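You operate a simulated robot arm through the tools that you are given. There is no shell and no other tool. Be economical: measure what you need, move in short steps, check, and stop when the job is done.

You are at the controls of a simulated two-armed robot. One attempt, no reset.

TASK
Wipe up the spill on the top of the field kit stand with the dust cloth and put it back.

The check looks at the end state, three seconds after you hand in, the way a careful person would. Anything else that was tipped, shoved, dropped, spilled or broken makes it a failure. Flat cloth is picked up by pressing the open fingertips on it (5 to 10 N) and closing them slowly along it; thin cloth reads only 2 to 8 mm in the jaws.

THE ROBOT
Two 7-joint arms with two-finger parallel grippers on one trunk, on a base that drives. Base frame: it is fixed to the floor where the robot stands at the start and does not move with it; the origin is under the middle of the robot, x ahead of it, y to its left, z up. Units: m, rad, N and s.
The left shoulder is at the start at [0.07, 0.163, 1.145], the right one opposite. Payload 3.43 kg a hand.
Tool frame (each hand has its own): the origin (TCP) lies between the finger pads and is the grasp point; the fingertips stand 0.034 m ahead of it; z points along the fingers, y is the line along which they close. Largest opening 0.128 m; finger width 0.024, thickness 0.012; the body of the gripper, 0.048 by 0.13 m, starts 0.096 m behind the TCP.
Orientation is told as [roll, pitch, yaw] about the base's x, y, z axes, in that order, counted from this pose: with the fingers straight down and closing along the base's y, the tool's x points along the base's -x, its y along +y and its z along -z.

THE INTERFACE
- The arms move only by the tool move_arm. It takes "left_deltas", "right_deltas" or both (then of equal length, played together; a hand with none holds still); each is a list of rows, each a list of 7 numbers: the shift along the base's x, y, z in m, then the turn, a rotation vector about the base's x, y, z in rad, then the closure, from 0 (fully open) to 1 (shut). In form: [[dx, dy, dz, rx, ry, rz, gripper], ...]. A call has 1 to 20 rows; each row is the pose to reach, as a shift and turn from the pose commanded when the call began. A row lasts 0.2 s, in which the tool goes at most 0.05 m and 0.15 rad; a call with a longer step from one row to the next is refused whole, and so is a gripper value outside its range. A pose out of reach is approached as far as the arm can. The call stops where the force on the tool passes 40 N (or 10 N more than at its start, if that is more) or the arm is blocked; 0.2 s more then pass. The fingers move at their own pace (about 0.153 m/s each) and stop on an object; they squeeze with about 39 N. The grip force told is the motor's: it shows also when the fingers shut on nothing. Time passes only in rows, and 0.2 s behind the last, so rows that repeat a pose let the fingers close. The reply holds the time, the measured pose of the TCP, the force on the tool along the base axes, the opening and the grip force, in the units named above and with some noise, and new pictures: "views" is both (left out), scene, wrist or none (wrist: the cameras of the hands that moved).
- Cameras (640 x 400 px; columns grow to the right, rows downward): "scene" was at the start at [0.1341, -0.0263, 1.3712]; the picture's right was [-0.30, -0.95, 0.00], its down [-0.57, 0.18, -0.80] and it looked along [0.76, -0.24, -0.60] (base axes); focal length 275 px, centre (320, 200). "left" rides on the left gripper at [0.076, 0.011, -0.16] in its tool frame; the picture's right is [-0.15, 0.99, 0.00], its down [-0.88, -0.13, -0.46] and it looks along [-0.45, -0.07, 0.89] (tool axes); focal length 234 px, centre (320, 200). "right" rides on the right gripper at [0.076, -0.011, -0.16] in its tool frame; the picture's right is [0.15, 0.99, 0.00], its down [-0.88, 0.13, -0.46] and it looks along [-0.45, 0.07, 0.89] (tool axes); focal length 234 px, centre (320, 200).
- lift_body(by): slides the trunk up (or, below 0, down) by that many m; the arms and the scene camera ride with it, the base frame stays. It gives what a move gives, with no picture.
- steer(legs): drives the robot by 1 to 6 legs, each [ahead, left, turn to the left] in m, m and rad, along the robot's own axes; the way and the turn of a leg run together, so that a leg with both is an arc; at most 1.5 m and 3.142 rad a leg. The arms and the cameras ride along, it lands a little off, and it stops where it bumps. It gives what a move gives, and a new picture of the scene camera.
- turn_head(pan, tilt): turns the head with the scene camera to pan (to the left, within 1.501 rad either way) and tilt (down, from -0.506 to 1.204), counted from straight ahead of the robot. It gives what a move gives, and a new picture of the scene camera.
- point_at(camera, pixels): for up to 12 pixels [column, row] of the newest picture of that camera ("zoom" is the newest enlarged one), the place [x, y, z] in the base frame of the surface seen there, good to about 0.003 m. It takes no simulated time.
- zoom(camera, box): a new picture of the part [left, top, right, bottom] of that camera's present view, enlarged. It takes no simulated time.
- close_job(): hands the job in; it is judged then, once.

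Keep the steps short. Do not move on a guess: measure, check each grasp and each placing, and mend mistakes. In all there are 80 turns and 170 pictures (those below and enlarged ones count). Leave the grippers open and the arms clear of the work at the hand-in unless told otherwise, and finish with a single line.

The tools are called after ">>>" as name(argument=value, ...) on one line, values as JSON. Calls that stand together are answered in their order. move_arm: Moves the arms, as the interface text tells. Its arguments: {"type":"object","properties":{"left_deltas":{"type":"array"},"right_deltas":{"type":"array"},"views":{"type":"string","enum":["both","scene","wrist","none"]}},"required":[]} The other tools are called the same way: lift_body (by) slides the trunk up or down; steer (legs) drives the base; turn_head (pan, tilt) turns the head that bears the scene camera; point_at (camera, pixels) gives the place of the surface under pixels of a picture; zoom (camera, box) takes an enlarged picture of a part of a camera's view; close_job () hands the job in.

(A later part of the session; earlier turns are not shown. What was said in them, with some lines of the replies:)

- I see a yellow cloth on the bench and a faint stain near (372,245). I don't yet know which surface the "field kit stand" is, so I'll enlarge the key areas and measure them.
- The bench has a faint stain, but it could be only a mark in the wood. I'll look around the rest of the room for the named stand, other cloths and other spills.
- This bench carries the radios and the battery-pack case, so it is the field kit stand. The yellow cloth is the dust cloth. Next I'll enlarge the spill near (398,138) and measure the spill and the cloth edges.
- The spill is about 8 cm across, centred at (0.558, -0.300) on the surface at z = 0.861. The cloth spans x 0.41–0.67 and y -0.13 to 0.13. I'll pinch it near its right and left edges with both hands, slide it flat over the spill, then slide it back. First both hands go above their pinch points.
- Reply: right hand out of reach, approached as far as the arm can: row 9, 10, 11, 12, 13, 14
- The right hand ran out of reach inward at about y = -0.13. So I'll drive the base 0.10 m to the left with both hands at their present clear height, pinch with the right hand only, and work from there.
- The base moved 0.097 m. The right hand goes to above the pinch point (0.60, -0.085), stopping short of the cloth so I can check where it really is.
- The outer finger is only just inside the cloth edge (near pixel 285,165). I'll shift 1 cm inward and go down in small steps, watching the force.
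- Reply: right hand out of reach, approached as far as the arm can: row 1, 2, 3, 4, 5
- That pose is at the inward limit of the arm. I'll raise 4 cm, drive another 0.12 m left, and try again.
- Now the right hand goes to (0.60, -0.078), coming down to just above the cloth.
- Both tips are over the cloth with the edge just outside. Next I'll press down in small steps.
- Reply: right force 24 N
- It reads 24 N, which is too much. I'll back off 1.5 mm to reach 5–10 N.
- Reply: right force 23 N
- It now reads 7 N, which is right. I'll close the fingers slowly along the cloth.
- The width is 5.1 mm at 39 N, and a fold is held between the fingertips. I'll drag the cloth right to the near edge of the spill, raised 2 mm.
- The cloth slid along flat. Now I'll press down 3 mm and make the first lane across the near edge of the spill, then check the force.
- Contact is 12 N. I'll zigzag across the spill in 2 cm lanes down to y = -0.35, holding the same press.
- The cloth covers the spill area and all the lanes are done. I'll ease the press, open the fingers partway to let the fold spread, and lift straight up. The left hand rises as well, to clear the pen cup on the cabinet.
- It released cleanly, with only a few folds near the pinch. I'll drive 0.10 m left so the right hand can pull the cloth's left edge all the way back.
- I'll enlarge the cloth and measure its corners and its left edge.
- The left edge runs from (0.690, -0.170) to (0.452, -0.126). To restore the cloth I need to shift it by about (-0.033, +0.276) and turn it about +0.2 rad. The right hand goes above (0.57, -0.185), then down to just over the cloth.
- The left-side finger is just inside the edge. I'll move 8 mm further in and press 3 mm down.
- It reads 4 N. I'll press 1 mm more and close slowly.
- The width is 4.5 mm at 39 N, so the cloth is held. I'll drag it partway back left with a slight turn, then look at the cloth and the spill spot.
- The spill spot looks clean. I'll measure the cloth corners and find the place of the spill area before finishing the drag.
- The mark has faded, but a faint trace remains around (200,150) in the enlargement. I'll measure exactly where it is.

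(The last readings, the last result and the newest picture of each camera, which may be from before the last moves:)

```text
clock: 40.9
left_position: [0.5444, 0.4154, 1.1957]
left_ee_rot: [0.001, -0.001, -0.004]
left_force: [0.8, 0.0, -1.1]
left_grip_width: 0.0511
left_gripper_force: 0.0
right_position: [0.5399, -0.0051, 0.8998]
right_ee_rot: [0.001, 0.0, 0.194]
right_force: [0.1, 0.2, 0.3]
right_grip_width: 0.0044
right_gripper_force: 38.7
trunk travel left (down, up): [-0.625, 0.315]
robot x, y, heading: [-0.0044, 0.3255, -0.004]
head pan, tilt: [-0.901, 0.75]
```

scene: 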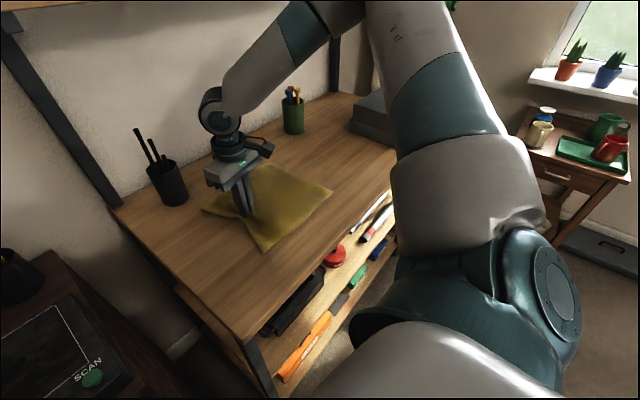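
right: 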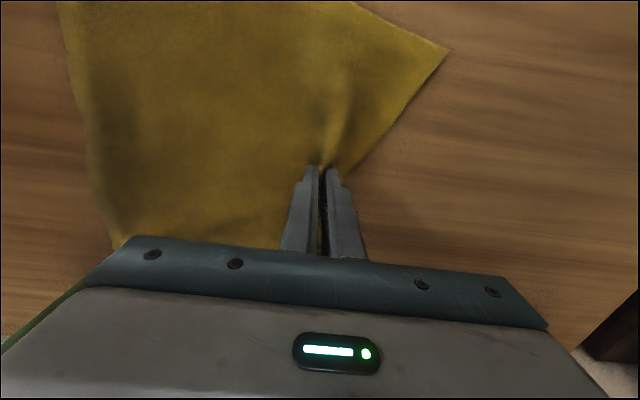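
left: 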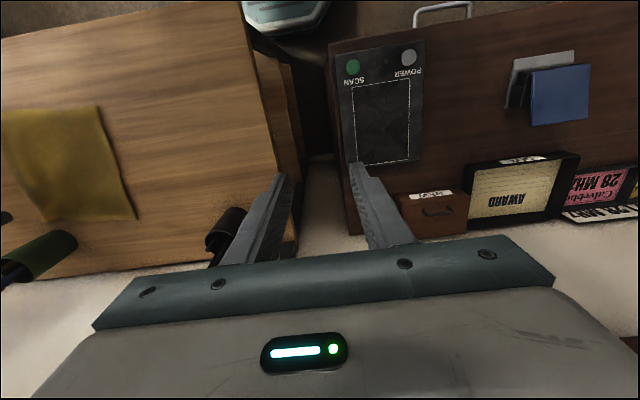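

The remaining trace spans about x 0.49–0.61 and y -0.25 to -0.33, so it needs more rubbing. I'll release here, lift, undo the turn, and drive 0.10 m right so the right edge and the spill are both in reach.

>>> move_arm(right_deltas=[[0, 0, 0.0, 0, 0, 0, 0.8], [0, 0, 0.0, 0, 0, 0, 0.6], [0, 0, 0.001, 0, 0, 0, 0.6], [0, 0, 0.02, 0, 0, 0, 0.6], [0, 0, 0.06, 0, 0, -0.1, 0.6], [0, 0, 0.1, 0, 0, -0.196, 0.6]], views="none")

>>> steer(legs=[[0, -0.1, 0]])

```text
clock: 42.3
left_position: [0.5444, 0.4154, 1.1959]
left_ee_rot: [0.0, -0.001, -0.004]
left_force: [0.3, 0.0, 0.4]
left_grip_width: 0.0511
left_gripper_force: 0.1
right_position: [0.542, -0.0043, 1.001]
right_ee_rot: [0.004, 0.001, -0.002]
right_force: [0.1, -0.4, 0.6]
right_grip_width: 0.0508
right_gripper_force: 0.1
trunk travel left (down, up): [-0.625, 0.315]
robot x, y, heading: [-0.0009, 0.3244, -0.004]
head pan, tilt: [-0.901, 0.75]
```

```text
clock: 43.5
left_position: [0.5449, 0.316, 1.1948]
left_ee_rot: [0.0, -0.001, -0.008]
left_force: [0.4, -1.8, -1.0]
left_grip_width: 0.051
left_gripper_force: 0.2
right_position: [0.5412, -0.1025, 1.001]
right_ee_rot: [0.003, -0.001, -0.006]
right_force: [-0.5, 0.2, 0.2]
right_grip_width: 0.0513
right_gripper_force: 0.0
trunk travel left (down, up): [-0.625, 0.315]
robot x, y, heading: [0.0019, 0.2313, -0.009]
head pan, tilt: [-0.901, 0.75]
```

scene: 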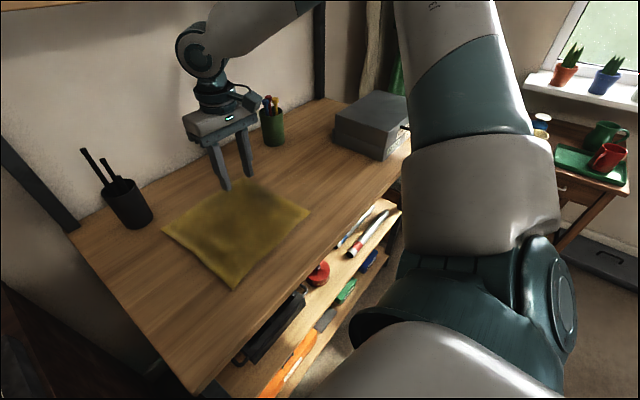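

Next the right hand goes to above (0.595, -0.163), the right edge of the cloth, and down close to it.

>>> move_arm(right_deltas=[[0.027, -0.03, 0, 0, 0, 0, 0.6], [0.054, -0.06, 0, 0, 0, 0, 0.6], [0.054, -0.06, -0.045, 0, 0, 0, 0.6], [0.054, -0.06, -0.085, 0, 0, 0, 0.6], [0.054, -0.06, -0.099, 0, 0, 0, 0.6], [0.054, -0.06, -0.099, 0, 0, 0, 0.6]], views="wrist")

```text
clock: 44.9
left_position: [0.5452, 0.3157, 1.1958]
left_ee_rot: [0.0, 0.0, -0.01]
left_force: [-1.0, 0.0, 0.5]
left_grip_width: 0.0516
left_gripper_force: 0.1
right_position: [0.5935, -0.1617, 0.9022]
right_ee_rot: [0.002, -0.001, -0.005]
right_force: [-0.5, -0.1, -0.7]
right_grip_width: 0.0512
right_gripper_force: 0.0
trunk travel left (down, up): [-0.625, 0.315]
robot x, y, heading: [-0.0011, 0.2275, -0.009]
head pan, tilt: [-0.901, 0.75]
```

right: 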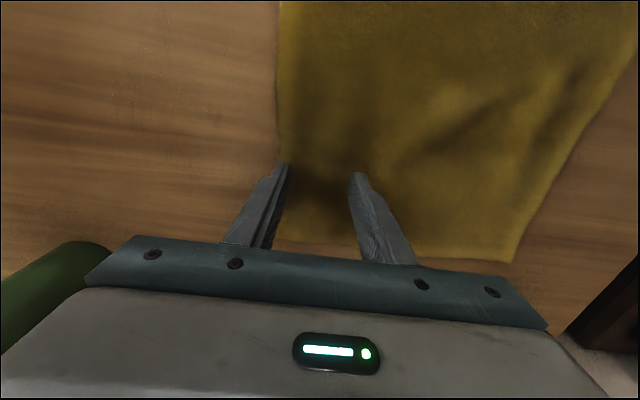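

From here the wrist camera sees the spill area at upper left. I'll enlarge it and press down at the same time.

>>> zoom(camera="right", box=[40, 0, 290, 230])

>>> move_arm(right_deltas=[[0, 0.006, 0, 0, 0, 0, 0.6], [0, 0.006, -0.003, 0, 0, 0, 0.6], [0, 0.006, -0.005, 0, 0, 0, 0.6], [0, 0.006, -0.005, 0, 0, 0, 0.6]], views="none")

```text
1.74 times, centred on (165, 115) of right
```

zoom: 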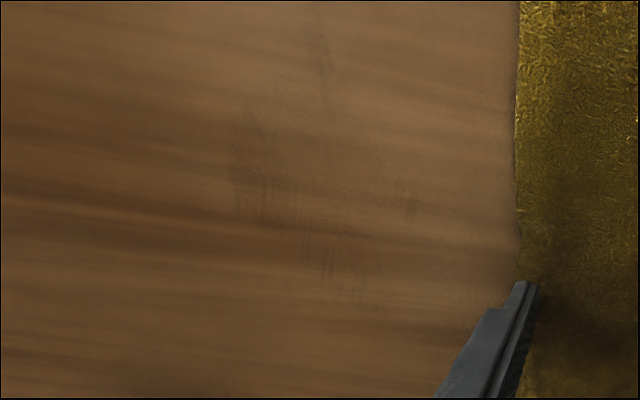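

```text
clock: 45.9
left_position: [0.5441, 0.3166, 1.1963]
left_ee_rot: [0.002, -0.001, -0.007]
left_force: [-0.6, -0.7, 0.4]
left_grip_width: 0.051
left_gripper_force: 0.0
right_position: [0.5949, -0.1564, 0.897]
right_ee_rot: [0.002, -0.002, -0.005]
right_force: [0.4, 2.3, 5.6]
right_grip_width: 0.0511
right_gripper_force: 0.1
trunk travel left (down, up): [-0.625, 0.315]
robot x, y, heading: [-0.0017, 0.2261, -0.01]
head pan, tilt: [-0.901, 0.75]
```

The trace is faint, with streaks along the wiping direction. The press is 5.6 N, so I'll close slowly.

>>> move_arm(right_deltas=[[0, 0, 0, 0, 0, 0, 0.65], [0, 0, 0, 0, 0, 0, 0.7], [0, 0, 0, 0, 0, 0, 0.75], [0, 0, 0, 0, 0, 0, 0.8], [0, 0, 0, 0, 0, 0, 0.85], [0, 0, 0, 0, 0, 0, 0.9], [0, 0, 0, 0, 0, 0, 0.95], [0, 0, 0, 0, 0, 0, 1], [0, 0, 0, 0, 0, 0, 1], [0, 0, 0, 0, 0, 0, 1]], views="wrist")

```text
clock: 48.1
left_position: [0.545, 0.3181, 1.1968]
left_ee_rot: [0.0, 0.001, -0.008]
left_force: [0.2, 0.2, 0.0]
left_grip_width: 0.0511
left_gripper_force: 0.1
right_position: [0.593, -0.1573, 0.8971]
right_ee_rot: [0.002, -0.002, -0.006]
right_force: [1.1, -0.7, 8.0]
right_grip_width: 0.004
right_gripper_force: 38.4
trunk travel left (down, up): [-0.625, 0.315]
robot x, y, heading: [0.0008, 0.2291, -0.007]
head pan, tilt: [-0.901, 0.75]
```

right: 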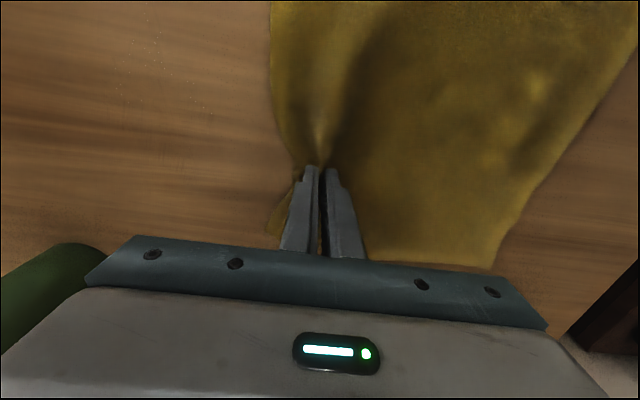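

The width is 4.0 mm at 38 N, so it is held. I'll drag to the spill and rub in finer 1.2 cm lanes with a little more press, over a wider x range of 0.48–0.62.

>>> move_arm(right_deltas=[[0, -0.03, 0.001, 0, 0, 0, 1], [0.01, -0.06, 0.001, 0, 0, 0, 1], [0.025, -0.083, -0.002, 0, 0, 0, 1], [-0.021, -0.083, -0.002, 0, 0, 0, 1], [-0.067, -0.083, -0.002, 0, 0, 0, 1], [-0.113, -0.083, -0.002, 0, 0, 0, 1], [-0.113, -0.095, -0.002, 0, 0, 0, 1], [-0.067, -0.095, -0.002, 0, 0, 0, 1], [-0.021, -0.095, -0.002, 0, 0, 0, 1], [0.025, -0.095, -0.002, 0, 0, 0, 1], [0.025, -0.107, -0.002, 0, 0, 0, 1], [-0.021, -0.107, -0.002, 0, 0, 0, 1], [-0.067, -0.107, -0.002, 0, 0, 0, 1], [-0.113, -0.107, -0.002, 0, 0, 0, 1], [-0.113, -0.119, -0.002, 0, 0, 0, 1], [-0.067, -0.119, -0.002, 0, 0, 0, 1], [-0.021, -0.119, -0.002, 0, 0, 0, 1], [0.025, -0.119, -0.002, 0, 0, 0, 1]], views="none")

```text
clock: 51.0
left_position: [0.5428, 0.3164, 1.1959]
left_ee_rot: [0.0, -0.002, -0.008]
left_force: [0.2, 0.4, 0.2]
left_grip_width: 0.051
left_gripper_force: 0.0
right_position: [0.5206, -0.2644, 0.8957]
right_ee_rot: [0.004, -0.012, -0.002]
right_force: [-7.9, 2.3, 22.4]
right_grip_width: 0.004
right_gripper_force: 39.0
trunk travel left (down, up): [-0.625, 0.315]
robot x, y, heading: [0.0001, 0.2265, -0.011]
head pan, tilt: [-0.901, 0.75]
stopped in row 14 (right hand): the force on the tool passed its limit (the readings are from after the stop); the commanded pose is now the measured one
```

It stopped on force, with 22 N left on the tool. I'll ease the press by 2 mm and look.

>>> move_arm(right_deltas=[[0, 0, 0.002, 0, 0, 0, 1], [0, 0, 0.002, 0, 0, 0, 1]], views="both")

```text
clock: 51.6
left_position: [0.5431, 0.3183, 1.1956]
left_ee_rot: [-0.001, 0.0, -0.006]
left_force: [-1.3, -0.3, 0.0]
left_grip_width: 0.0512
left_gripper_force: 0.0
right_position: [0.5203, -0.2647, 0.8959]
right_ee_rot: [0.002, -0.009, -0.004]
right_force: [-4.6, 1.2, 10.5]
right_grip_width: 0.0042
right_gripper_force: 38.4
trunk travel left (down, up): [-0.625, 0.315]
robot x, y, heading: [-0.0006, 0.2256, -0.01]
head pan, tilt: [-0.901, 0.75]
```

scene: 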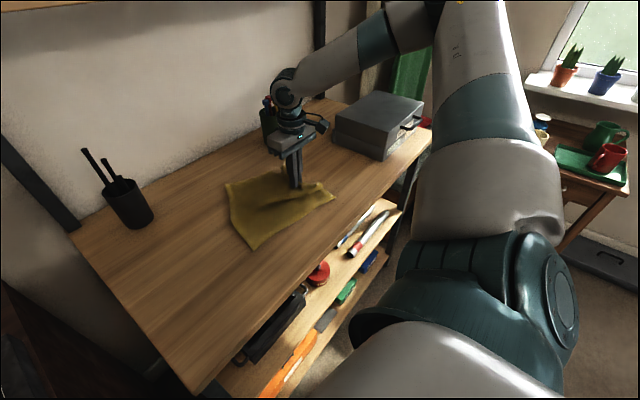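
right: 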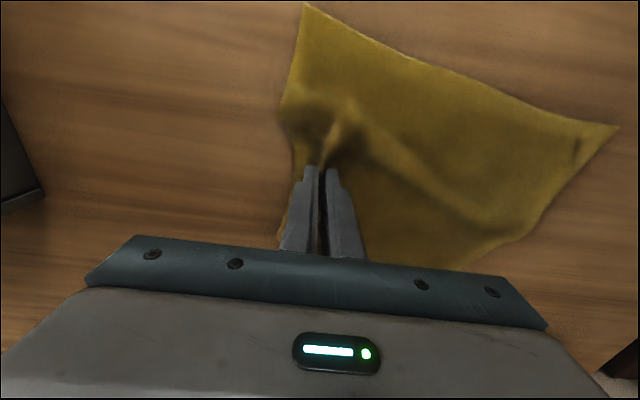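

Contact is now 10 N, with a mild fold in front. I'll keep rubbing in lanes at this gentler press.

>>> move_arm(right_deltas=[[0.03, 0, 0, 0, 0, 0, 1], [0.065, 0, 0, 0, 0, 0, 1], [0.095, 0, 0, 0, 0, 0, 1], [0.095, -0.014, 0, 0, 0, 0, 1], [0.055, -0.014, 0, 0, 0, 0, 1], [0.013, -0.014, 0, 0, 0, 0, 1], [-0.028, -0.014, 0, 0, 0, 0, 1], [-0.028, -0.028, 0, 0, 0, 0, 1], [0.013, -0.028, 0, 0, 0, 0, 1], [0.055, -0.028, 0, 0, 0, 0, 1], [0.095, -0.028, 0, 0, 0, 0, 1], [0.095, -0.042, 0, 0, 0, 0, 1], [0.055, -0.042, 0, 0, 0, 0, 1], [0.013, -0.042, 0, 0, 0, 0, 1], [-0.028, -0.042, 0, 0, 0, 0, 1], [-0.028, -0.056, 0, 0, 0, 0, 1], [0.013, -0.056, 0, 0, 0, 0, 1], [0.055, -0.056, 0, 0, 0, 0, 1], [0.095, -0.056, 0, 0, 0, 0, 1]], views="none")

```text
clock: 55.6
left_position: [0.5429, 0.3171, 1.1963]
left_ee_rot: [-0.002, 0.0, -0.008]
left_force: [0.4, 0.4, -0.1]
left_grip_width: 0.0511
left_gripper_force: 0.1
right_position: [0.6158, -0.323, 0.8964]
right_ee_rot: [0.0, -0.01, -0.006]
right_force: [-5.9, -2.5, 19.6]
right_grip_width: 0.0041
right_gripper_force: 38.7
trunk travel left (down, up): [-0.625, 0.315]
robot x, y, heading: [0.0026, 0.2278, -0.012]
head pan, tilt: [-0.901, 0.75]
```

All lanes went without a stop. I'll finish the far lanes and then do a second set back across the spill, offset from the first, with 1 mm less press.

>>> move_arm(right_deltas=[[0, -0.014, 0.001, 0, 0, 0, 1], [-0.041, -0.014, 0.001, 0, 0, 0, 1], [-0.083, -0.014, 0.001, 0, 0, 0, 1], [-0.124, -0.014, 0.001, 0, 0, 0, 1], [-0.124, -0.006, 0.001, 0, 0, 0, 1], [-0.083, -0.006, 0.001, 0, 0, 0, 1], [-0.041, -0.006, 0.001, 0, 0, 0, 1], [0, -0.006, 0.001, 0, 0, 0, 1], [0, 0.008, 0.001, 0, 0, 0, 1], [-0.041, 0.008, 0.001, 0, 0, 0, 1], [-0.083, 0.008, 0.001, 0, 0, 0, 1], [-0.124, 0.008, 0.001, 0, 0, 0, 1], [-0.124, 0.022, 0.001, 0, 0, 0, 1], [-0.083, 0.022, 0.001, 0, 0, 0, 1], [-0.041, 0.022, 0.001, 0, 0, 0, 1], [0, 0.022, 0.001, 0, 0, 0, 1], [0, 0.036, 0.001, 0, 0, 0, 1], [-0.041, 0.036, 0.001, 0, 0, 0, 1], [-0.083, 0.036, 0.001, 0, 0, 0, 1], [-0.124, 0.036, 0.001, 0, 0, 0, 1]], views="both")

```text
clock: 59.8
left_position: [0.5435, 0.318, 1.1975]
left_ee_rot: [-0.003, -0.004, -0.007]
left_force: [0.0, 0.4, -0.8]
left_grip_width: 0.051
left_gripper_force: 0.0
right_position: [0.4937, -0.282, 0.8966]
right_ee_rot: [0.002, -0.015, -0.002]
right_force: [7.6, -0.5, 23.1]
right_grip_width: 0.0041
right_gripper_force: 38.6
trunk travel left (down, up): [-0.625, 0.315]
robot x, y, heading: [-0.0017, 0.2243, -0.003]
head pan, tilt: [-0.901, 0.75]
```

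scene: 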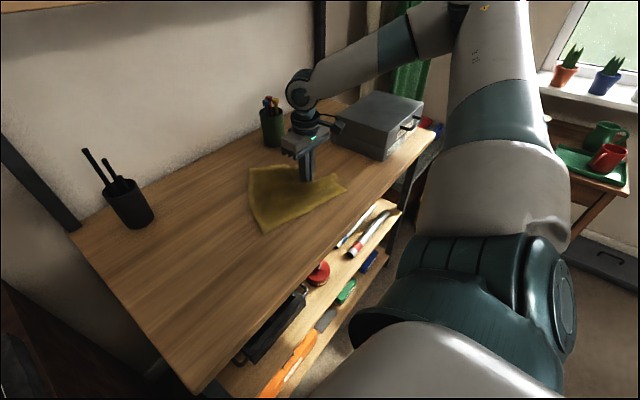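
right: 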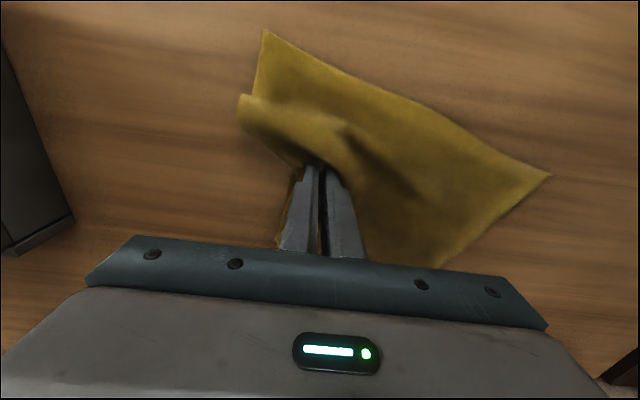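

I'll do the last lanes back at the near side. Then I'll pull the pinch toward +x and -y, out to (0.605, -0.35), to draw the fold flat again.

>>> move_arm(right_deltas=[[0, 0.014, 0.001, 0, 0, 0, 1], [0.041, 0.014, 0.001, 0, 0, 0, 1], [0.083, 0.014, 0.001, 0, 0, 0, 1], [0.122, 0.014, 0.001, 0, 0, 0, 1], [0.122, 0.03, 0.001, 0, 0, 0, 1], [0.083, 0.03, 0.001, 0, 0, 0, 1], [0.041, 0.03, 0.001, 0, 0, 0, 1], [0.0, 0.03, 0.001, 0, 0, 0, 1], [0.04, 0.03, 0.002, 0, 0, 0, 1], [0.08, 0.03, 0.002, 0, 0, 0, 1], [0.112, 0.02, 0.002, 0, 0, 0, 1], [0.112, -0.01, 0.002, 0, 0, 0, 1], [0.112, -0.04, 0.002, 0, 0, 0, 1], [0.112, -0.068, 0.002, 0, 0, 0, 1]], views="both")

```text
clock: 62.8
left_position: [0.5448, 0.3166, 1.1954]
left_ee_rot: [0.001, 0.0, -0.006]
left_force: [0.5, 0.0, 0.6]
left_grip_width: 0.0514
left_gripper_force: 0.1
right_position: [0.602, -0.3537, 0.8979]
right_ee_rot: [0.003, -0.008, -0.001]
right_force: [-0.3, 1.1, 1.8]
right_grip_width: 0.0043
right_gripper_force: 38.5
trunk travel left (down, up): [-0.625, 0.315]
robot x, y, heading: [0.0015, 0.2303, -0.005]
head pan, tilt: [-0.901, 0.75]
```

scene: 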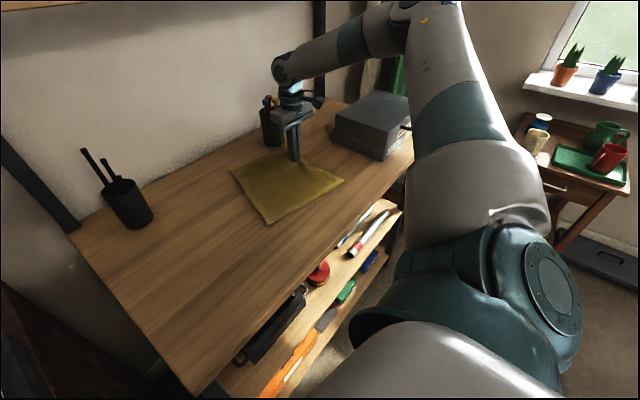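
right: 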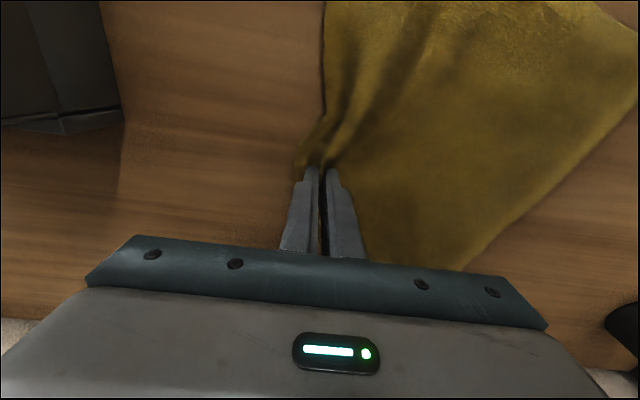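

The cloth is flat again. I'll open, lift, and drive 0.10 m left to pull it back by its left edge.

>>> move_arm(right_deltas=[[0, 0, 0, 0, 0, 0, 0.8], [0, 0, 0, 0, 0, 0, 0.6], [0, 0, 0.001, 0, 0, 0, 0.6], [0, 0, 0.02, 0, 0, 0, 0.6], [0, 0, 0.06, 0, 0, 0, 0.6], [0, 0, 0.1, 0, 0, 0, 0.6]], views="none")

>>> steer(legs=[[0, 0.11, 0]])

>>> turn_head(pan=-0.6, tilt=0.9)

>>> zoom(camera="scene", box=[300, 60, 500, 185])

```text
clock: 64.2
left_position: [0.5444, 0.3179, 1.1953]
left_ee_rot: [0.0, 0.0, -0.005]
left_force: [-0.2, -0.1, 0.7]
left_grip_width: 0.0512
left_gripper_force: 0.0
right_position: [0.6048, -0.3522, 0.9996]
right_ee_rot: [0.003, -0.008, -0.005]
right_force: [0.9, 0.1, 0.8]
right_grip_width: 0.0516
right_gripper_force: 0.1
trunk travel left (down, up): [-0.625, 0.315]
robot x, y, heading: [-0.0021, 0.2236, -0.009]
head pan, tilt: [-0.901, 0.75]
```

```text
clock: 65.3
left_position: [0.5458, 0.4252, 1.1962]
left_ee_rot: [-0.001, 0.001, -0.007]
left_force: [0.5, 0.2, -0.1]
left_grip_width: 0.0514
left_gripper_force: 0.1
right_position: [0.6065, -0.2438, 0.9981]
right_ee_rot: [0.0, -0.009, -0.004]
right_force: [0.2, -0.7, 1.3]
right_grip_width: 0.0514
right_gripper_force: 0.1
trunk travel left (down, up): [-0.625, 0.315]
robot x, y, heading: [0.0036, 0.3366, -0.005]
head pan, tilt: [-0.901, 0.75]
```

scene: 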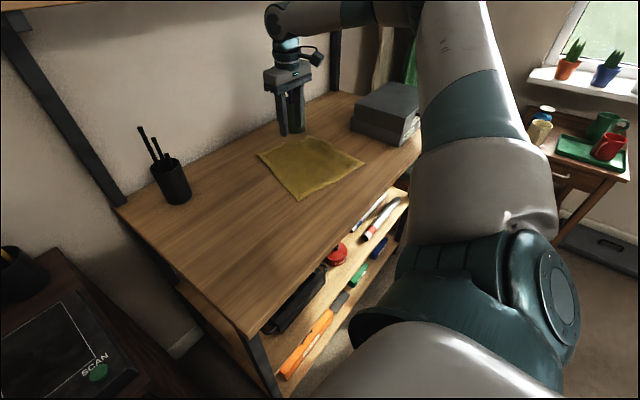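

```text
clock: 66.2
left_position: [0.5454, 0.4257, 1.1963]
left_ee_rot: [0.0, 0.001, -0.007]
left_force: [0.0, -0.1, 0.4]
left_grip_width: 0.0512
left_gripper_force: 0.1
right_position: [0.6059, -0.242, 0.9985]
right_ee_rot: [0.001, -0.009, -0.004]
right_force: [0.4, 0.4, -0.4]
right_grip_width: 0.0512
right_gripper_force: 0.2
trunk travel left (down, up): [-0.625, 0.315]
robot x, y, heading: [0.0004, 0.3397, -0.007]
head pan, tilt: [-0.6, 0.901]
```

scene: 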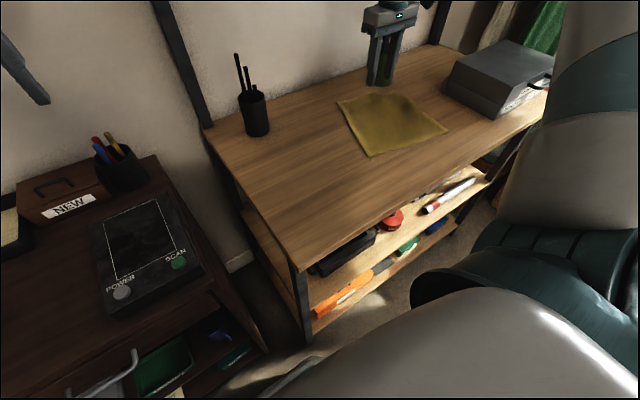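

```text
3.20 times, centred on (400, 122) of scene
```

zoom: 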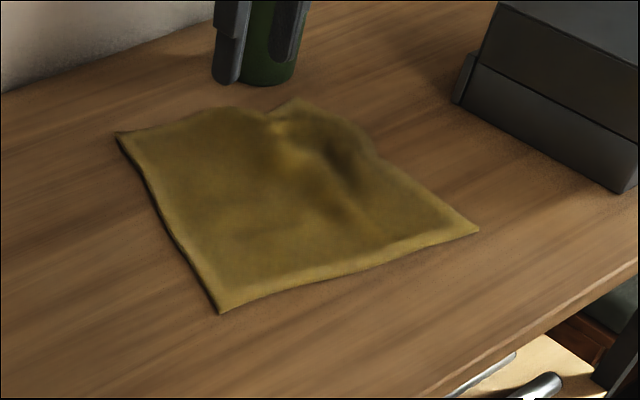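

>>> point_at(camera="zoom", pixels=[[116, 134], [220, 311], [477, 231], [295, 100], [152, 198], [182, 250], [165, 222], [240, 180]])

```text
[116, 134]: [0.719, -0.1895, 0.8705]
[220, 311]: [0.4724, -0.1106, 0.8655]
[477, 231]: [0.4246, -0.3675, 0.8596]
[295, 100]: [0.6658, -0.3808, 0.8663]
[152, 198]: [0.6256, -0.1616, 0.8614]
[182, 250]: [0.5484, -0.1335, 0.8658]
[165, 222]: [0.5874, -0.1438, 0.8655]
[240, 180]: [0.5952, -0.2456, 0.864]
```

The left edge now runs from (0.719, -0.190) to (0.472, -0.111). The pull-back needed is about (-0.058, +0.278) with a turn of +0.33 rad. The right hand goes down over (0.592, -0.190).

>>> move_arm(right_deltas=[[-0.007, 0.027, 0, 0, 0, 0, 0.6], [-0.014, 0.052, 0, 0, 0.008, 0, 0.6], [-0.014, 0.052, -0.045, 0, 0.008, 0, 0.6], [-0.014, 0.052, -0.085, 0, 0.008, 0, 0.6], [-0.014, 0.052, -0.098, 0, 0.008, 0, 0.6], [-0.014, 0.052, -0.1, 0, 0.008, 0, 0.6], [-0.014, 0.052, -0.1, 0, 0.008, 0, 0.6]], views="wrist")

```text
clock: 67.8
left_position: [0.5457, 0.4255, 1.1965]
left_ee_rot: [0.0, 0.0, -0.006]
left_force: [-0.2, -0.3, 0.1]
left_grip_width: 0.0511
left_gripper_force: 0.1
right_position: [0.5923, -0.1928, 0.8985]
right_ee_rot: [0.001, -0.002, -0.004]
right_force: [0.6, -0.8, 3.9]
right_grip_width: 0.0514
right_gripper_force: 0.0
trunk travel left (down, up): [-0.625, 0.315]
robot x, y, heading: [-0.0023, 0.3384, -0.005]
head pan, tilt: [-0.6, 0.901]
```

right: 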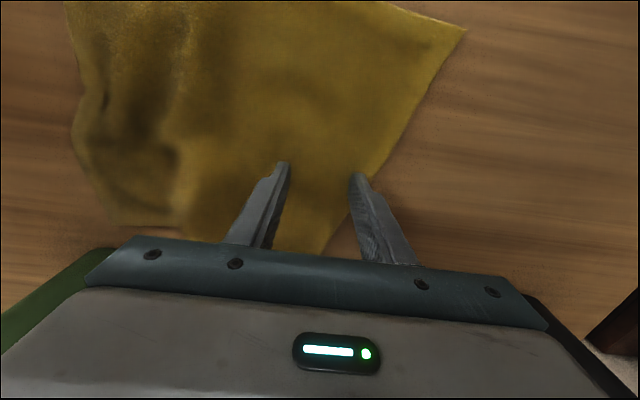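

Both tips are on the cloth at about 4 N. I'll press 1 mm more and close slowly.

>>> move_arm(right_deltas=[[0, -0.003, -0.001, 0, 0, 0, 0.6], [0, -0.003, -0.001, 0, 0, 0, 0.65], [0, -0.003, -0.001, 0, 0, 0, 0.7], [0, -0.003, -0.001, 0, 0, 0, 0.75], [0, -0.003, -0.001, 0, 0, 0, 0.8], [0, -0.003, -0.001, 0, 0, 0, 0.85], [0, -0.003, -0.001, 0, 0, 0, 0.9], [0, -0.003, -0.001, 0, 0, 0, 0.95], [0, -0.003, -0.001, 0, 0, 0, 1], [0, -0.003, -0.001, 0, 0, 0, 1], [0, -0.003, -0.001, 0, 0, 0, 1]], views="wrist")

```text
clock: 70.2
left_position: [0.5456, 0.4252, 1.1966]
left_ee_rot: [0.001, 0.0, -0.007]
left_force: [0.1, -0.2, -0.1]
left_grip_width: 0.0511
left_gripper_force: 0.0
right_position: [0.5909, -0.1938, 0.8976]
right_ee_rot: [0.002, -0.002, -0.004]
right_force: [0.0, 0.2, 7.7]
right_grip_width: 0.0045
right_gripper_force: 39.4
trunk travel left (down, up): [-0.625, 0.315]
robot x, y, heading: [0.0019, 0.3366, -0.008]
head pan, tilt: [-0.6, 0.901]
```

right: 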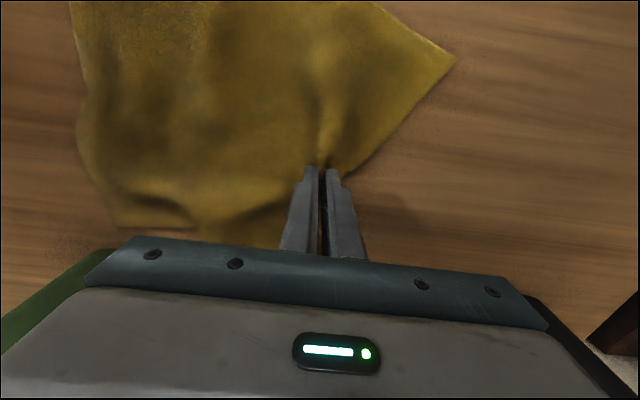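

It is held (4.5 mm, 39 N). I'll drag partway left with the turn, then inspect the spill spot.

>>> move_arm(right_deltas=[[0, 0.015, 0.002, 0, 0, 0, 1], [-0.006, 0.04, 0.002, 0, 0, 0.04, 1], [-0.012, 0.065, 0.002, 0, 0, 0.08, 1], [-0.018, 0.09, 0.002, 0, 0, 0.12, 1], [-0.024, 0.115, 0.002, 0, 0, 0.17, 1], [-0.03, 0.14, 0.002, 0, 0, 0.21, 1], [-0.036, 0.165, 0.002, 0, 0, 0.25, 1], [-0.042, 0.19, 0.002, 0, 0, 0.28, 1], [-0.042, 0.19, 0.002, 0, 0, 0.28, 1]], views="scene")

>>> zoom(camera="scene", box=[350, 80, 470, 155])

>>> zoom(camera="scene", box=[250, 60, 490, 210])

```text
clock: 72.2
left_position: [0.5457, 0.4244, 1.1965]
left_ee_rot: [0.0, -0.001, -0.008]
left_force: [0.1, -0.5, 0.0]
left_grip_width: 0.051
left_gripper_force: 0.1
right_position: [0.5485, -0.0016, 0.902]
right_ee_rot: [0.004, 0.0, 0.274]
right_force: [0.0, -0.6, 0.4]
right_grip_width: 0.0044
right_gripper_force: 39.1
trunk travel left (down, up): [-0.625, 0.315]
robot x, y, heading: [0.0026, 0.3382, -0.007]
head pan, tilt: [-0.6, 0.901]
```

scene: 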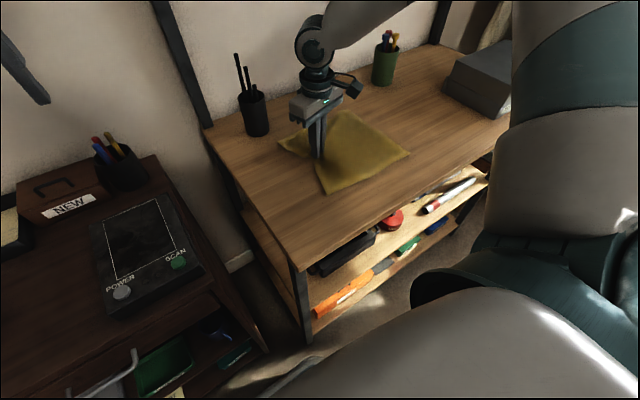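

```text
5.33 times, centred on (410, 118) of scene
```

zoom: 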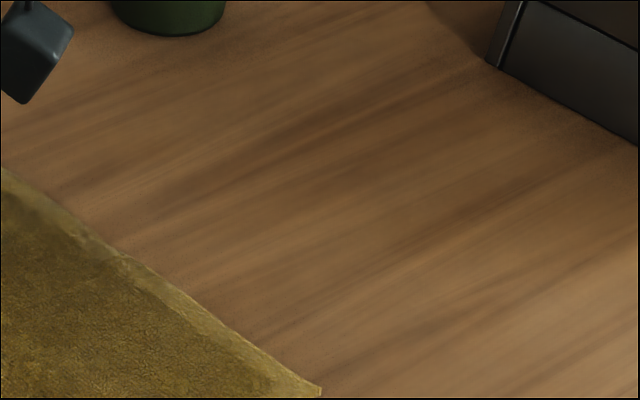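

```text
2.67 times, centred on (370, 135) of scene
```

zoom: 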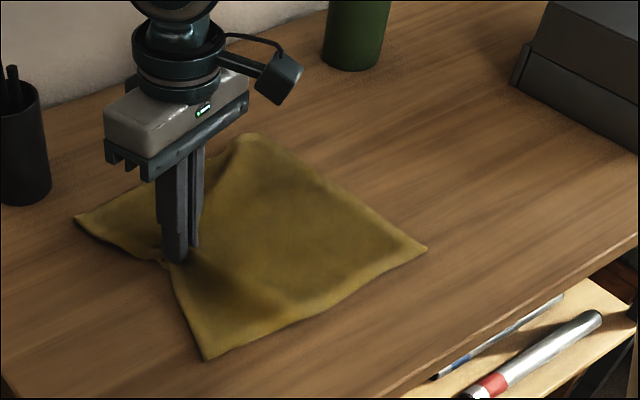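

The spill spot is now clean, with only wood grain showing. I'll measure the cloth corners to work out the rest of the pull.

>>> point_at(camera="zoom", pixels=[[76, 217], [206, 357], [425, 248], [250, 136], [155, 258]])

```text
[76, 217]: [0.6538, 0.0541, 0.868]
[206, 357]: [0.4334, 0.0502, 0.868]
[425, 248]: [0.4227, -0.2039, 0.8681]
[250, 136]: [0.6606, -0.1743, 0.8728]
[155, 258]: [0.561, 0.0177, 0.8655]
```

The cloth needs about (-0.004, +0.074) more and is already well aligned. I'll finish the drag.

>>> move_arm(right_deltas=[[-0.001, 0.02, 0, 0, 0, 0, 1], [-0.002, 0.04, 0, 0, 0, 0, 1], [-0.003, 0.06, 0, 0, 0, 0, 1], [-0.004, 0.074, 0, 0, 0, 0, 1], [-0.004, 0.074, -0.002, 0, 0, 0, 1]], views="scene")

>>> zoom(camera="scene", box=[210, 80, 410, 205])

```text
clock: 73.3
left_position: [0.5462, 0.4249, 1.1954]
left_ee_rot: [-0.001, 0.0, -0.006]
left_force: [-0.7, 0.5, 0.1]
left_grip_width: 0.0514
left_gripper_force: 0.0
right_position: [0.5456, 0.069, 0.8989]
right_ee_rot: [0.004, -0.002, 0.275]
right_force: [0.8, -0.5, 3.0]
right_grip_width: 0.0047
right_gripper_force: 38.5
trunk travel left (down, up): [-0.625, 0.315]
robot x, y, heading: [-0.0054, 0.336, -0.004]
head pan, tilt: [-0.6, 0.901]
```

scene: 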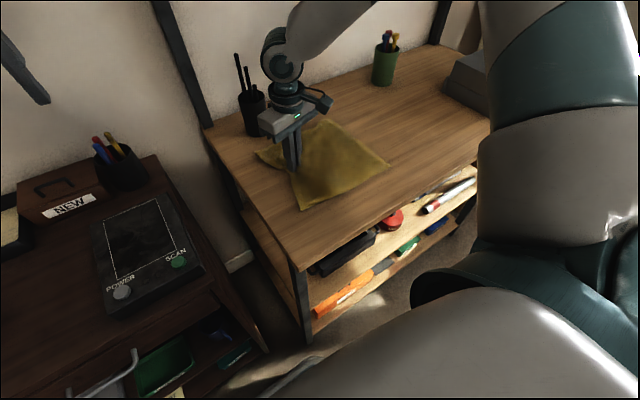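

```text
3.20 times, centred on (310, 142) of scene
```

zoom: 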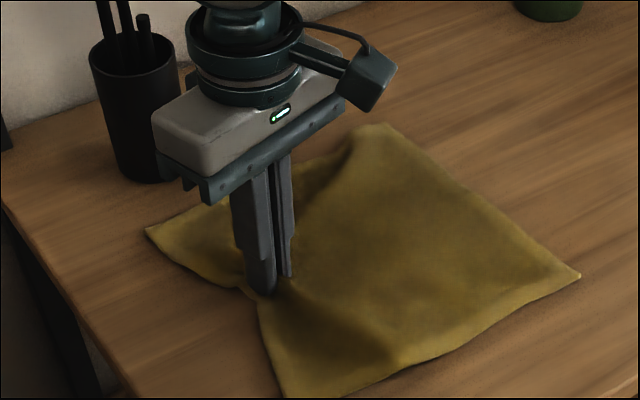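

The cloth is in place. I'll open to let the fold spread, lift straight up, and swing the right hand back toward its own side.

>>> move_arm(right_deltas=[[0, 0, 0, 0, 0, 0, 0.85], [0, 0, 0, 0, 0, 0, 0.7], [0, 0, 0, 0, 0, 0, 0.55], [0, 0, 0.001, 0, 0, 0, 0.5], [0, 0, 0.02, 0, 0, 0, 0.5], [0, 0, 0.06, 0, 0, 0, 0.5], [0, 0, 0.1, 0, 0, -0.1, 0.3], [0, 0, 0.15, 0, 0, -0.2, 0], [0, -0.04, 0.18, 0, 0, -0.275, 0], [0, -0.08, 0.2, 0, 0, -0.275, 0], [0, -0.12, 0.22, 0, 0, -0.275, 0], [0, -0.16, 0.22, 0, 0, -0.275, 0], [0, -0.2, 0.22, 0, 0, -0.275, 0], [0, -0.24, 0.22, 0, 0, -0.275, 0]], left_deltas=[[0, 0, 0, 0, 0, 0, 0.6], [0, 0, 0, 0, 0, 0, 0.6], [0, 0, 0, 0, 0, 0, 0.6], [0, 0, 0, 0, 0, 0, 0.6], [0, 0, 0, 0, 0, 0, 0.6], [0, 0, 0, 0, 0, 0, 0.4], [0, 0, 0, 0, 0, 0, 0.2], [0, 0, 0, 0, 0, 0, 0], [0, 0, 0, 0, 0, 0, 0], [0, 0, 0, 0, 0, 0, 0], [0, 0, 0, 0, 0, 0, 0], [0, 0, 0, 0, 0, 0, 0], [0, 0, 0, 0, 0, 0, 0], [0, 0, 0, 0, 0, 0, 0]], views="scene")

>>> zoom(camera="scene", box=[210, 60, 450, 210])

>>> turn_head(pan=-0.5, tilt=1.0)

```text
clock: 76.3
left_position: [0.5456, 0.4242, 1.1962]
left_ee_rot: [0.002, 0.0, -0.006]
left_force: [-0.4, 0.1, 0.0]
left_grip_width: 0.1282
left_gripper_force: 0.2
right_position: [0.5485, -0.1764, 1.1177]
right_ee_rot: [0.004, 0.0, 0.003]
right_force: [-0.4, -0.5, -0.6]
right_grip_width: 0.128
right_gripper_force: 0.1
trunk travel left (down, up): [-0.625, 0.315]
robot x, y, heading: [0.0008, 0.3365, -0.009]
head pan, tilt: [-0.6, 0.901]
```

scene: 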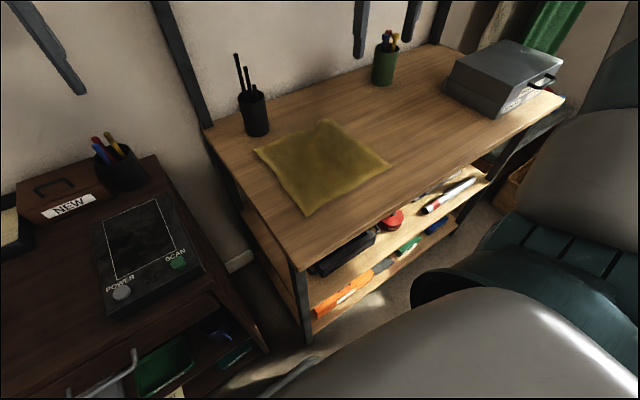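

```text
2.67 times, centred on (330, 135) of scene
```

zoom: 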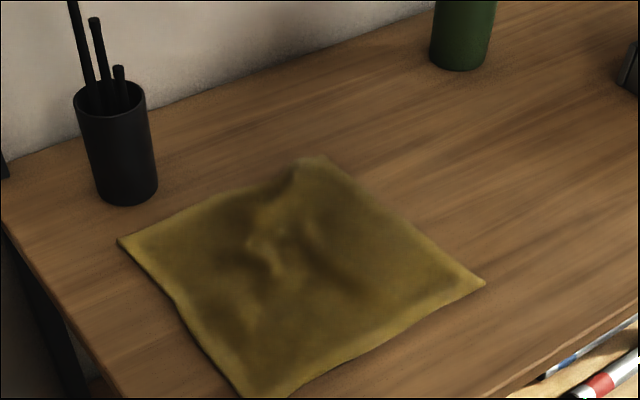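

```text
clock: 77.0
left_position: [0.5457, 0.4246, 1.1958]
left_ee_rot: [0.001, -0.001, -0.007]
left_force: [-0.2, -0.3, -0.4]
left_grip_width: 0.1278
left_gripper_force: 0.1
right_position: [0.5477, -0.1731, 1.1177]
right_ee_rot: [0.002, 0.001, 0.001]
right_force: [0.3, -0.7, -0.1]
right_grip_width: 0.1282
right_gripper_force: 0.1
trunk travel left (down, up): [-0.625, 0.315]
robot x, y, heading: [0.0014, 0.3341, -0.003]
head pan, tilt: [-0.499, 1.0]
```

scene: 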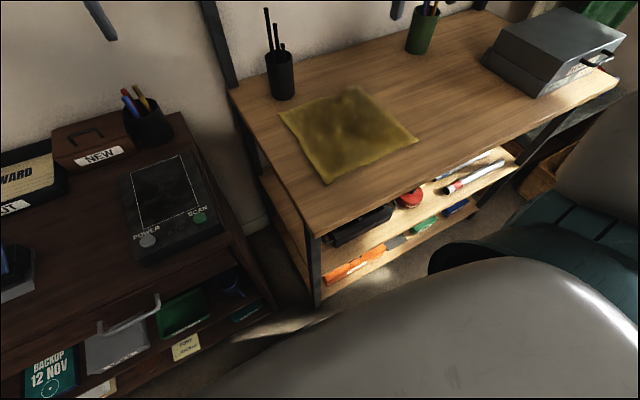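

The cloth lies nearly flat. I'll compare its corners with the originals and check the spill spot once more from above with the wrist camera.

>>> point_at(camera="scene", pixels=[[281, 114], [326, 182], [417, 139], [358, 88]])

>>> move_arm(right_deltas=[[0, -0.04, 0, 0, 0, 0, 0], [0, -0.08, 0, 0, 0, 0, 0], [0, -0.08, 0, 0, 0, 0, 0]], views="wrist")

>>> zoom(camera="right", box=[160, 0, 480, 200])

```text
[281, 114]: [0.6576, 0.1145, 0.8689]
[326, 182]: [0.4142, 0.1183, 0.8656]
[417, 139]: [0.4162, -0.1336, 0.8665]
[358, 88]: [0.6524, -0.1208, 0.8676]
```

```text
clock: 77.8
left_position: [0.5448, 0.4266, 1.1951]
left_ee_rot: [0.001, 0.001, -0.006]
left_force: [0.3, 0.6, 0.3]
left_grip_width: 0.1279
left_gripper_force: 0.0
right_position: [0.5469, -0.2519, 1.1176]
right_ee_rot: [0.002, 0.0, 0.003]
right_force: [-0.3, 0.0, 0.3]
right_grip_width: 0.1281
right_gripper_force: 0.0
trunk travel left (down, up): [-0.625, 0.315]
robot x, y, heading: [0.0045, 0.3388, -0.005]
head pan, tilt: [-0.499, 1.0]
```

right: 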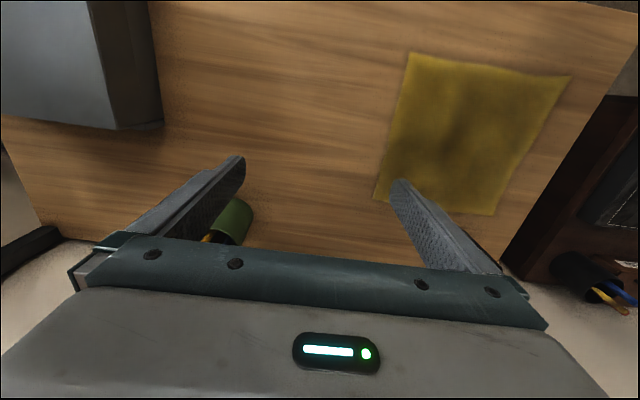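

```text
2.00 times, centred on (320, 100) of right
```

zoom: 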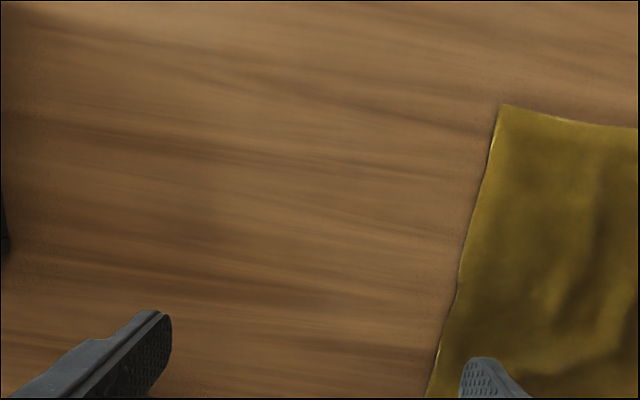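

The surface is clean, the cloth corners are all within about 2 cm of where they started, nothing else has moved, and both grippers are open and clear. I'll hand in.

>>> close_job()

```text
The job is handed in.
```

I wiped the spill off the field kit stand and put the dust cloth back, nearly flat with each corner within about 2 cm of where it started.
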